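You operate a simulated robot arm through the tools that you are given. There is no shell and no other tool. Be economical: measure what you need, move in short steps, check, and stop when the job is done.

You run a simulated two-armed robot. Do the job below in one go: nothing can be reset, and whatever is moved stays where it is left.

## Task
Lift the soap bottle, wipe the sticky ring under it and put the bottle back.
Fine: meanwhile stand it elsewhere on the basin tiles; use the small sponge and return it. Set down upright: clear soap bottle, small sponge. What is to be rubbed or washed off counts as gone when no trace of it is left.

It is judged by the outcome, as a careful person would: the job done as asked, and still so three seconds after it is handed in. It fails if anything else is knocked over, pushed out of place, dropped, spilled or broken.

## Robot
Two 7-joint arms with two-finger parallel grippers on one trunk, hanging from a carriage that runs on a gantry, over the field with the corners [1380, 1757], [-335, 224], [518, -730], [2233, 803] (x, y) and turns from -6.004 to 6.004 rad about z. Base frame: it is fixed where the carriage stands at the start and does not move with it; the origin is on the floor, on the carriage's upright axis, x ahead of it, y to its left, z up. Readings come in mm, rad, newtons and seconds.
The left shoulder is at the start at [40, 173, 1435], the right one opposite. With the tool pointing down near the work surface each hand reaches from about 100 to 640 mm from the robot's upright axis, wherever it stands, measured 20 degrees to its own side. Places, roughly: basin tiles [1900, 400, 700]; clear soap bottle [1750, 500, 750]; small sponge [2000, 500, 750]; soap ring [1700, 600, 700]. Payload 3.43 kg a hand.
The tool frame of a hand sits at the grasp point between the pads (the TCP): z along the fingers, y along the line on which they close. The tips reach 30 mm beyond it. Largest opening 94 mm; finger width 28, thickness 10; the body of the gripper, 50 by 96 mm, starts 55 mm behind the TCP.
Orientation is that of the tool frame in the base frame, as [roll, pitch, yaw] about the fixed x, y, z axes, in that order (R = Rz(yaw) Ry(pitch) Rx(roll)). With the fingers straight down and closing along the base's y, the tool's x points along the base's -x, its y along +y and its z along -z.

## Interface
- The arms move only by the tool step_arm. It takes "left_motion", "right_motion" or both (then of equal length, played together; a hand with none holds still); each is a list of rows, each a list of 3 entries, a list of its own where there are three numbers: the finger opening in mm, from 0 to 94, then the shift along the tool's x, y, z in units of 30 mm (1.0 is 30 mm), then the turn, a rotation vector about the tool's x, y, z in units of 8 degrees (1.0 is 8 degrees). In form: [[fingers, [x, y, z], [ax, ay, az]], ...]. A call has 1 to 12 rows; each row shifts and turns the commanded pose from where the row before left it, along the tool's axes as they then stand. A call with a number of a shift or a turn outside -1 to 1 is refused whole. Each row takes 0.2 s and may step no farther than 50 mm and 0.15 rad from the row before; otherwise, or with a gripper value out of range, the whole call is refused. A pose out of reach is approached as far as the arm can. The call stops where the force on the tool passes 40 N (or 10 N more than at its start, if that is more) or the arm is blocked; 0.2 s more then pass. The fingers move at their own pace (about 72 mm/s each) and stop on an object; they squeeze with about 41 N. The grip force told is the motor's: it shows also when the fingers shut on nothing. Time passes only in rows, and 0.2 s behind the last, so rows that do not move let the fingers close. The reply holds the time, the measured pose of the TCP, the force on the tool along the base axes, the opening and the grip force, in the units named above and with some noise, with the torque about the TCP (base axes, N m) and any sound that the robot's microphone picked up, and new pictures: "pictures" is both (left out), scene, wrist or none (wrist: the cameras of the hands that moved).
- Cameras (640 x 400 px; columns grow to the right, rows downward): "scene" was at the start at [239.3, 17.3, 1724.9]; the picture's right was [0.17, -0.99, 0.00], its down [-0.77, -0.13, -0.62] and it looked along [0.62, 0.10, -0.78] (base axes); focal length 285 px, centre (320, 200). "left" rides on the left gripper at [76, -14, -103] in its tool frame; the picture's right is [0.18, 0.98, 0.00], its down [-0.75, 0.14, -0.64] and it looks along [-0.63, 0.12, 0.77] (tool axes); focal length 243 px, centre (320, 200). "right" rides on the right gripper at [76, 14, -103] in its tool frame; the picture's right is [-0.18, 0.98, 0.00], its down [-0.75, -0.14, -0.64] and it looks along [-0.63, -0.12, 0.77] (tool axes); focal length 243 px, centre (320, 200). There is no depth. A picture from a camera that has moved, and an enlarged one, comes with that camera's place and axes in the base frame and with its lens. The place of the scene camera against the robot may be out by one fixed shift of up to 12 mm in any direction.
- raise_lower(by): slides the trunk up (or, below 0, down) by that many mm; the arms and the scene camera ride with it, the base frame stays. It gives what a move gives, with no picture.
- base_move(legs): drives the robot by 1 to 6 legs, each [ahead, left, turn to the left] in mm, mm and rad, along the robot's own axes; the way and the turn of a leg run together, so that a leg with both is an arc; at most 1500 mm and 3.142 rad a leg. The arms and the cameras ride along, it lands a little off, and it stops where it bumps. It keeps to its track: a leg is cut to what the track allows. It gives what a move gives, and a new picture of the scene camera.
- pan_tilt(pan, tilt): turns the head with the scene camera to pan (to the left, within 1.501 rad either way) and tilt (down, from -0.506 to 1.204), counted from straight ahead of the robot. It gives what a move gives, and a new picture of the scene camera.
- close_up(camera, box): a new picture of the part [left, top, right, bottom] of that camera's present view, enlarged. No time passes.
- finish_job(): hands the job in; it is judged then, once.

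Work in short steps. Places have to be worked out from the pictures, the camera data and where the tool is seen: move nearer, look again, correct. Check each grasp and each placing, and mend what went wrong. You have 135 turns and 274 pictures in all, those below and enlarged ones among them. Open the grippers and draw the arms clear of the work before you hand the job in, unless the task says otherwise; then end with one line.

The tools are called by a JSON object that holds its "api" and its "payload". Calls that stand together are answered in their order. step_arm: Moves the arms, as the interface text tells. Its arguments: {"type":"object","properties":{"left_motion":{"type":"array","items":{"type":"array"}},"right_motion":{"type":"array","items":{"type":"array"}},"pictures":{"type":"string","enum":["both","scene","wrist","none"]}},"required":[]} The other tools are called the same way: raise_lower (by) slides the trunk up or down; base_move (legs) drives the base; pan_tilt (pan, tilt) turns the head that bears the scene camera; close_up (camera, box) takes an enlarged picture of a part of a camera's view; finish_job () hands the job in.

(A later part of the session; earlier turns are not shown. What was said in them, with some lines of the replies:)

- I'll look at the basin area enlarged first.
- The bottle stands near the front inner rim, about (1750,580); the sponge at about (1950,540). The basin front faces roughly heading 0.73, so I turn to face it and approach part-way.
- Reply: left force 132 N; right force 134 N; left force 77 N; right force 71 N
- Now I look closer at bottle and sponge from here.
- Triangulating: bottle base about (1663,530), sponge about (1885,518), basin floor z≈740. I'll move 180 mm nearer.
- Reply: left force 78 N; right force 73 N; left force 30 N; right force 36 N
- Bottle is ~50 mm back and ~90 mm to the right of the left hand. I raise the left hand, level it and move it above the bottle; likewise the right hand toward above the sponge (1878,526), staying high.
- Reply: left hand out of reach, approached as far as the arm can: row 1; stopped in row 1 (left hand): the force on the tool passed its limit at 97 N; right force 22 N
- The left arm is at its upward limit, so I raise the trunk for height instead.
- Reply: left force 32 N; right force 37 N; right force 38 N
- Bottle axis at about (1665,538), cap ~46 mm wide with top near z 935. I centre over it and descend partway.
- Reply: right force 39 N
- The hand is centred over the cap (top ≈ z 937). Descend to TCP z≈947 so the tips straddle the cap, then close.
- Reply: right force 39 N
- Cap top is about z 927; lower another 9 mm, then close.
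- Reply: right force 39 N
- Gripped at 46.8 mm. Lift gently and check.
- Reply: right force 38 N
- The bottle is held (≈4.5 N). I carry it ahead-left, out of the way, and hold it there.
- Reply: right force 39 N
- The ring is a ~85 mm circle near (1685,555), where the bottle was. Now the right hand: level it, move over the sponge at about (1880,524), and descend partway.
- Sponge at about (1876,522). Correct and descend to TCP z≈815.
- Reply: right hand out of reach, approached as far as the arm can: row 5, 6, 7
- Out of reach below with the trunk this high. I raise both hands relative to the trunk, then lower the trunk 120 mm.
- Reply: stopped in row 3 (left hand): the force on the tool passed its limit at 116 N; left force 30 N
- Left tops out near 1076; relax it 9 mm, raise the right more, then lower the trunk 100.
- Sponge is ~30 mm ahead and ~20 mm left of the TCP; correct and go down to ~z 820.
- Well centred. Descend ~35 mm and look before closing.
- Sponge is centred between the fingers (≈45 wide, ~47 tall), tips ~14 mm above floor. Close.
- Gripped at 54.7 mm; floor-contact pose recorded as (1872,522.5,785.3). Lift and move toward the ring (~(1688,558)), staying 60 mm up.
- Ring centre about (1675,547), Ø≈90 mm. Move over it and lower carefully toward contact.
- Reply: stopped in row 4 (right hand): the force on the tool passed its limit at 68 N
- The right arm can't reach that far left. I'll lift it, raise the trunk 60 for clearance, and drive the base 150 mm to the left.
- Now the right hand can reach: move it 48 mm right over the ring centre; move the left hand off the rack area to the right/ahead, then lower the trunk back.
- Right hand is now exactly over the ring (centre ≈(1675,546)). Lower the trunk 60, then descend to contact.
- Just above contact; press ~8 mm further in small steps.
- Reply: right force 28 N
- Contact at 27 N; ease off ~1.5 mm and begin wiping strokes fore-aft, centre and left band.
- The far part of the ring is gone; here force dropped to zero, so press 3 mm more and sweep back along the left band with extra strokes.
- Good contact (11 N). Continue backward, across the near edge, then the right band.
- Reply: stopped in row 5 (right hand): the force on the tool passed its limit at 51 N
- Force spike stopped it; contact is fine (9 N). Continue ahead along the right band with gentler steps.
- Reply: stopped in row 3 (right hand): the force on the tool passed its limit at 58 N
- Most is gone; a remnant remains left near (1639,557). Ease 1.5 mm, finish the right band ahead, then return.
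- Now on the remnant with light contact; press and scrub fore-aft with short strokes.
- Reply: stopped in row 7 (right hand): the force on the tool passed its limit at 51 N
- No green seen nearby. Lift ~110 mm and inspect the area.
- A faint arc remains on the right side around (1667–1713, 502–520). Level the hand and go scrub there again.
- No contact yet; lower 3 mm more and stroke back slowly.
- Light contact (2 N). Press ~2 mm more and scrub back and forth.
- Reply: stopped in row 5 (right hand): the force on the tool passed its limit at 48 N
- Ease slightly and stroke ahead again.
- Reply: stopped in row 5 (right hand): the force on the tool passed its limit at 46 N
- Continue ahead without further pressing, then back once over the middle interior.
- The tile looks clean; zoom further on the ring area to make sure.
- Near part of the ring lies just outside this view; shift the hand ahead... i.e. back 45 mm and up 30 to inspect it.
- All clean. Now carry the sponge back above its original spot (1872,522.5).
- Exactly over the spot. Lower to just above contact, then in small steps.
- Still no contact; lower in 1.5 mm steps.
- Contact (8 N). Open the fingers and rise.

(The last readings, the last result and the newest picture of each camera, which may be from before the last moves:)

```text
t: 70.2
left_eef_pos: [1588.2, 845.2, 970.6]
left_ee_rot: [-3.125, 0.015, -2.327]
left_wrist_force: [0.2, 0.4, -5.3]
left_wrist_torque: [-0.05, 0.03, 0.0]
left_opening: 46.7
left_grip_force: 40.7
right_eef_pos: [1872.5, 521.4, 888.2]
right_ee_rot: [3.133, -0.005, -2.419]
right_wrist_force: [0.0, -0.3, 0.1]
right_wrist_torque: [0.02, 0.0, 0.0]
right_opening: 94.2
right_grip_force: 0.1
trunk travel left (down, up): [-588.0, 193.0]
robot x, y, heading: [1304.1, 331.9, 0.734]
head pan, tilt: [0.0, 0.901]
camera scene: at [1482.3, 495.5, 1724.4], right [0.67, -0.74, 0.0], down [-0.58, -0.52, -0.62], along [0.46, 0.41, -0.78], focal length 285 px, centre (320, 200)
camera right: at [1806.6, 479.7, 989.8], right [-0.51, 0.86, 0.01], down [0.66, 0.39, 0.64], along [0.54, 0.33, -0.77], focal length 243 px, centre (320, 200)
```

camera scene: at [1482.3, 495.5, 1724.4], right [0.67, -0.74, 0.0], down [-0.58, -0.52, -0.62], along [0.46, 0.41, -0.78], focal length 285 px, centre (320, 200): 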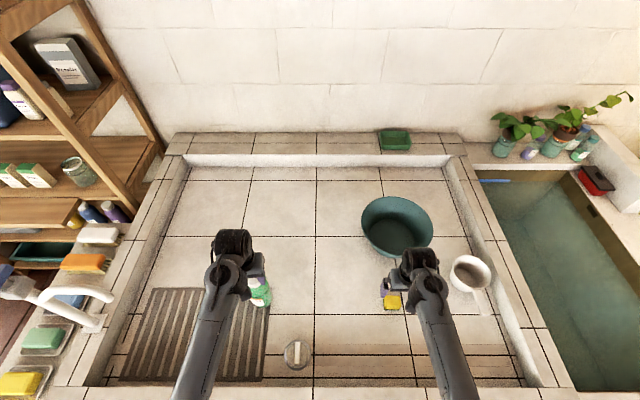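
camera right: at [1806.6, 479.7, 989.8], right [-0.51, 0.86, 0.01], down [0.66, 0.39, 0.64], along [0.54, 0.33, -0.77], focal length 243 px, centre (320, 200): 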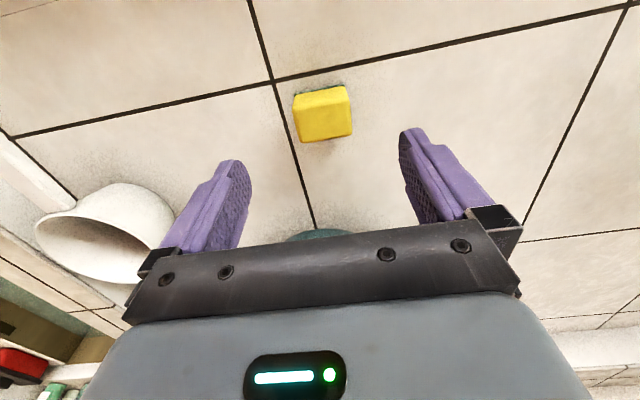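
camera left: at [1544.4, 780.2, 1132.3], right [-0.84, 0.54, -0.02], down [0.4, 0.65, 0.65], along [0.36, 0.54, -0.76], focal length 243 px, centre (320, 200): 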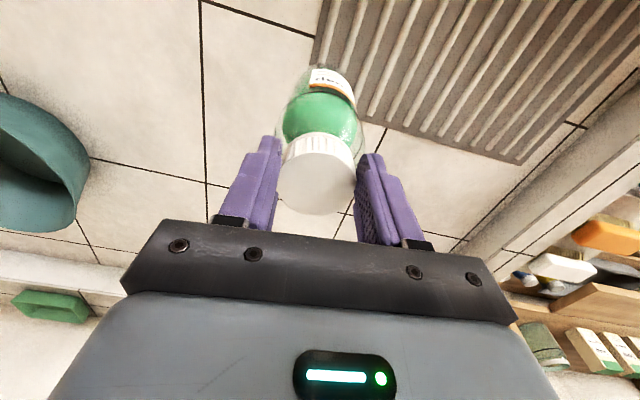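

Sponge stands where it was. Raise the right hand, then drive the base 150 mm back to the right for the bottle.

{"api": "step_arm", "payload": {"right_motion": [[94, [0, 0, -1], [0, 0, 0]], [94, [0, 0, -1], [0, 0, 0]], [94, [0, 0, -1], [0, 0, 0]], [94, [0, 0, -0.5], [0, 0, 0]], [94, [0, 0, 0], [0, 0, 0]]], "left_motion": [[30, [0, 0, -0.5], [0, 0.2, 0]], [30, [0, 0, -0.4], [0, 0, 0]], [30, [0, 0, 0], [0, 0, 0]], [30, [0, 0, 0], [0, 0, 0]], [30, [0, 0, 0], [0, 0, 0]]], "pictures": "none"}}

{"api": "base_move", "payload": {"legs": [[0, -150, 0]]}}

```text
t: 71.4
left_eef_pos: [1589.3, 846.0, 997.4]
left_ee_rot: [-3.124, -0.013, -2.327]
left_wrist_force: [0.5, -0.3, -4.0]
left_wrist_torque: [0.0, 0.05, -0.03]
left_opening: 46.8
left_grip_force: 41.3
right_eef_pos: [1872.9, 521.3, 992.4]
right_ee_rot: [3.133, -0.005, -2.419]
right_wrist_force: [-0.5, -0.5, 0.4]
right_wrist_torque: [-0.05, 0.0, -0.01]
right_opening: 93.9
right_grip_force: 0.0
trunk travel left (down, up): [-588.0, 193.0]
robot x, y, heading: [1299.6, 332.9, 0.73]
head pan, tilt: [0.0, 0.901]
```

```text
t: 72.8
left_eef_pos: [1690.6, 732.6, 997.6]
left_ee_rot: [-3.123, -0.014, -2.329]
left_wrist_force: [-0.3, -0.4, -4.8]
left_wrist_torque: [-0.02, 0.06, -0.01]
left_opening: 46.9
left_grip_force: 41.4
right_eef_pos: [1974.2, 408.0, 992.4]
right_ee_rot: [3.135, -0.004, -2.423]
right_wrist_force: [-0.6, 0.5, 0.0]
right_wrist_torque: [0.05, 0.0, -0.01]
right_opening: 94.5
right_grip_force: 0.0
trunk travel left (down, up): [-588.0, 193.0]
robot x, y, heading: [1400.6, 219.2, 0.727]
head pan, tilt: [0.0, 0.901]
camera scene: at [1581.9, 384.3, 1724.4], right [0.67, -0.75, 0.0], down [-0.58, -0.52, -0.62], along [0.46, 0.41, -0.78], focal length 285 px, centre (320, 200)
```

scene: 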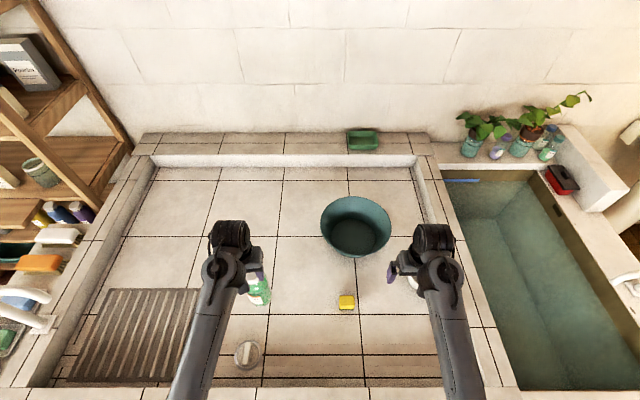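

Check the wiped spot from the scene camera, and carry the bottle over its original place (1667,537).

{"api": "close_up", "payload": {"camera": "scene", "box": [250, 320, 360, 389]}}

{"api": "step_arm", "payload": {"left_motion": [[30, [0.753, -0.559, 0], [0, -0.1, 0]], [30, [0.753, -0.559, 0], [0, 0, 0]], [30, [0.753, -0.559, 0], [0, 0, 0]], [30, [0.753, -0.559, 0], [0, 0, 0]], [30, [0.753, -0.559, 0], [0, 0, 0]], [30, [0.753, -0.559, 0], [0, 0, 0]], [30, [0.753, -0.559, 0], [0, 0, 0]], [30, [0, 0, 0], [0, 0, 0]]], "pictures": "wrist"}}

```text
5.80 times, centred on (305, 354) of scene
camera zoom: at [1581.9, 384.3, 1724.4], right [0.67, -0.75, 0.0], down [-0.58, -0.52, -0.62], along [0.46, 0.41, -0.78], focal length 1654 px, centre (407, -696)
```

zoom: 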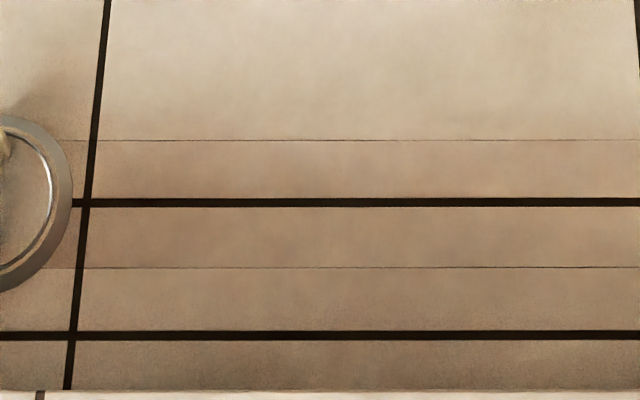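

```text
t: 74.6
left_eef_pos: [1666.4, 537.5, 999.9]
left_ee_rot: [-3.124, 0.0, -2.328]
left_wrist_force: [-0.6, 0.2, -4.9]
left_wrist_torque: [-0.06, 0.03, -0.01]
left_opening: 47.0
left_grip_force: 41.1
right_eef_pos: [1973.1, 408.1, 992.0]
right_ee_rot: [3.133, -0.004, -2.423]
right_wrist_force: [1.0, -0.4, -0.8]
right_wrist_torque: [0.01, -0.04, 0.01]
right_opening: 94.0
right_grip_force: 0.0
trunk travel left (down, up): [-588.0, 193.0]
robot x, y, heading: [1400.1, 223.9, 0.729]
head pan, tilt: [0.0, 0.901]
camera left: at [1623.4, 473.9, 1101.8], right [-0.84, 0.54, -0.02], down [0.41, 0.65, 0.64], along [0.36, 0.53, -0.77], focal length 243 px, centre (320, 200)
```

left: 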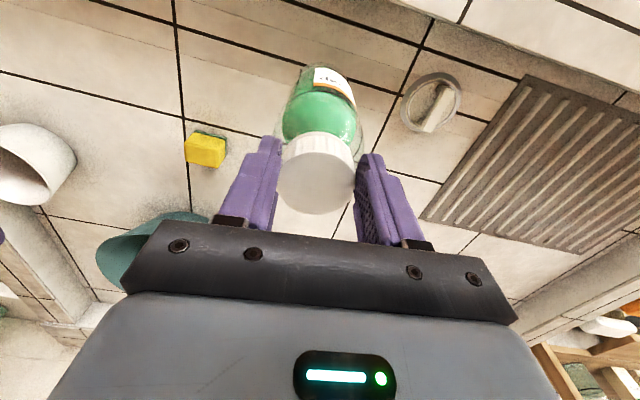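

The spot is spotless. Lower from 1000 to about 939 and feel for contact.

{"api": "step_arm", "payload": {"left_motion": [[30, [0, 0, 0.8], [0, 0, 0]], [30, [0, 0, 0.8], [0, 0, 0]], [30, [0, 0, 0.3], [0, 0, 0]], [30, [0, 0, 0.1], [0, 0, 0]], [30, [0, 0, 0], [0, 0, 0]]], "pictures": "none"}}

```text
t: 75.8
left_eef_pos: [1667.6, 538.1, 940.0]
left_ee_rot: [-3.123, 0.002, -2.328]
left_wrist_force: [-0.1, 0.0, -0.3]
left_wrist_torque: [0.03, 0.03, -0.01]
left_opening: 46.8
left_grip_force: 41.3
right_eef_pos: [1973.8, 408.1, 992.5]
right_ee_rot: [3.132, -0.003, -2.421]
right_wrist_force: [-0.5, 0.3, 0.1]
right_wrist_torque: [-0.02, -0.03, 0.02]
right_opening: 94.1
right_grip_force: 0.0
trunk travel left (down, up): [-588.0, 193.0]
robot x, y, heading: [1401.0, 228.3, 0.73]
head pan, tilt: [0.0, 0.901]
```

Force went from −4.5 to ~0: touching. One more mm, to confirm.

{"api": "step_arm", "payload": {"left_motion": [[30, [0, 0, 0.04], [0, 0, 0]], [30, [0, 0, 0.02], [0, 0, 0]], [30, [0, 0, 0], [0, 0, 0]]], "pictures": "wrist"}}

```text
t: 76.6
left_eef_pos: [1667.6, 538.5, 939.5]
left_ee_rot: [-3.123, 0.003, -2.328]
left_wrist_force: [-2.3, -3.4, 18.1]
left_wrist_torque: [-0.09, 0.25, 0.01]
left_opening: 47.0
left_grip_force: 41.5
right_eef_pos: [1973.4, 409.2, 992.3]
right_ee_rot: [3.132, -0.004, -2.422]
right_wrist_force: [-0.3, 0.5, 0.2]
right_wrist_torque: [0.01, 0.01, 0.0]
right_opening: 93.8
right_grip_force: 0.0
trunk travel left (down, up): [-588.0, 193.0]
robot x, y, heading: [1401.2, 222.5, 0.726]
head pan, tilt: [0.0, 0.901]
camera left: at [1624.4, 474.2, 1041.6], right [-0.84, 0.54, -0.02], down [0.41, 0.65, 0.64], along [0.36, 0.53, -0.77], focal length 243 px, centre (320, 200)
```

left: 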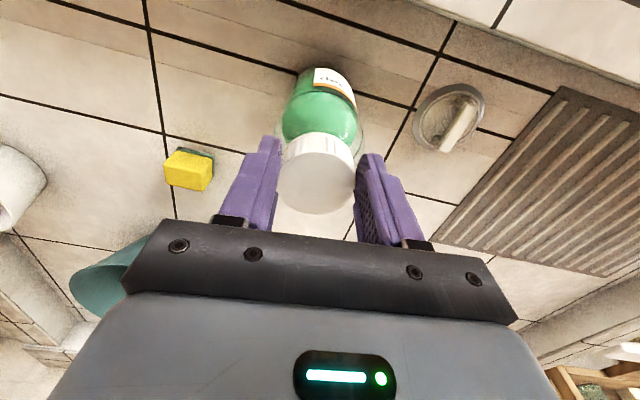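

Firmly on the floor (18 N). Ease 1 mm up, open, and rise straight up.

{"api": "step_arm", "payload": {"left_motion": [[30, [0, 0, -0.04], [0, 0, 0]], [60, [0, 0, 0], [0, 0, 0]], [94, [0, 0, 0], [0, 0, 0]], [94, [0, 0, 0], [0, 0, 0]], [94, [0, 0, -0.5], [0, 0, 0]], [94, [0, 0, -0.8], [0, 0, 0]], [94, [0, 0, -0.8], [0, 0, 0]], [94, [0, 0, 0], [0, 0, 0]]], "pictures": "wrist"}}

```text
t: 78.4
left_eef_pos: [1665.4, 540.1, 1000.9]
left_ee_rot: [-3.127, 0.002, -2.329]
left_wrist_force: [-0.2, 1.5, 0.4]
left_wrist_torque: [0.02, 0.01, 0.02]
left_opening: 94.1
left_grip_force: 0.0
right_eef_pos: [1973.4, 408.6, 993.3]
right_ee_rot: [3.133, -0.004, -2.423]
right_wrist_force: [0.9, 0.5, -0.4]
right_wrist_torque: [0.0, 0.05, 0.02]
right_opening: 93.8
right_grip_force: 0.0
trunk travel left (down, up): [-588.0, 193.0]
robot x, y, heading: [1398.7, 224.6, 0.73]
head pan, tilt: [0.0, 0.901]
camera left: at [1622.0, 476.4, 1103.9], right [-0.84, 0.54, -0.02], down [0.41, 0.65, 0.64], along [0.36, 0.53, -0.77], focal length 243 px, centre (320, 200)
```

left: 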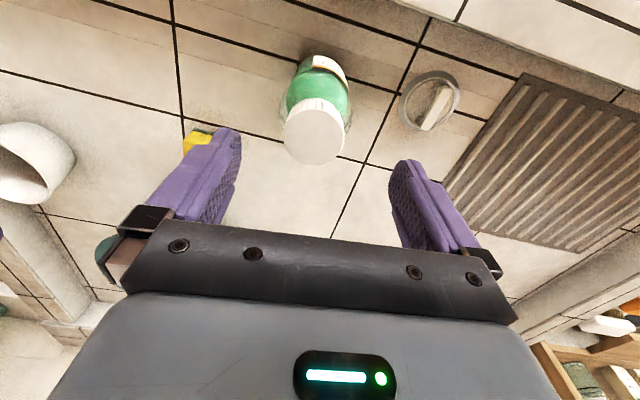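

Bottle stands upright and free. Raise the trunk and back away, then check.

{"api": "raise_lower", "payload": {"by": 100}}

{"api": "base_move", "payload": {"legs": [[-350, 0, 0]]}}

{"api": "close_up", "payload": {"camera": "scene", "box": [250, 170, 442, 290]}}

```text
t: 79.7
left_eef_pos: [1666.4, 541.0, 1100.0]
left_ee_rot: [-3.124, 0.0, -2.329]
left_wrist_force: [-0.6, -0.2, 0.0]
left_wrist_torque: [-0.01, -0.04, -0.03]
left_opening: 94.3
left_grip_force: 0.1
right_eef_pos: [1973.7, 408.8, 1092.8]
right_ee_rot: [3.133, -0.004, -2.423]
right_wrist_force: [0.6, -0.3, -0.4]
right_wrist_torque: [0.01, 0.01, -0.02]
right_opening: 93.8
right_grip_force: 0.0
trunk travel left (down, up): [-688.0, 93.0]
robot x, y, heading: [1402.4, 224.4, 0.724]
head pan, tilt: [0.0, 0.901]
```

```text
t: 82.0
left_eef_pos: [1412.6, 312.7, 1101.6]
left_ee_rot: [-3.124, 0.001, -2.334]
left_wrist_force: [-0.2, -0.7, -0.7]
left_wrist_torque: [-0.02, 0.0, -0.01]
left_opening: 94.3
left_grip_force: 0.0
right_eef_pos: [1720.2, 178.9, 1091.4]
right_ee_rot: [3.134, -0.001, -2.429]
right_wrist_force: [1.2, -0.5, -1.2]
right_wrist_torque: [0.02, -0.01, -0.01]
right_opening: 94.2
right_grip_force: 0.0
trunk travel left (down, up): [-688.0, 93.0]
robot x, y, heading: [1145.4, 1.5, 0.722]
head pan, tilt: [0.0, 0.901]
camera scene: at [1328.3, 158.0, 1824.4], right [0.66, -0.75, 0.0], down [-0.59, -0.52, -0.62], along [0.47, 0.41, -0.78], focal length 285 px, centre (320, 200)
```

scene: 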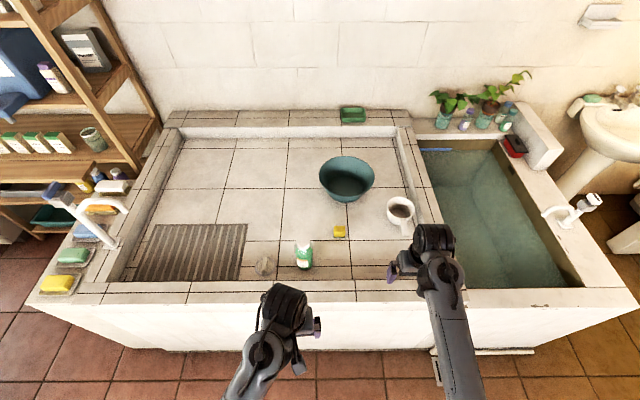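

```text
3.33 times, centred on (346, 230) of scene
camera zoom: at [1328.3, 158.0, 1824.4], right [0.66, -0.75, 0.0], down [-0.59, -0.52, -0.62], along [0.47, 0.41, -0.78], focal length 951 px, centre (233, 100)
```

zoom: 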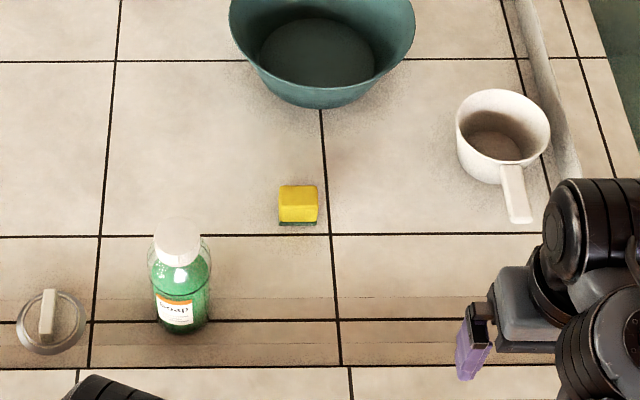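

The bottle is upright at its old place with no ring around it, the sponge is back on its green side, the grippers are open and clear. Handing in.

{"api": "finish_job", "payload": {}}

```text
The job is handed in.
```

The sticky ring is wiped away with no trace visible in the close-up pictures; the soap bottle stands upright on its original spot and the small sponge is back in place, upright. I saw nothing else moved.
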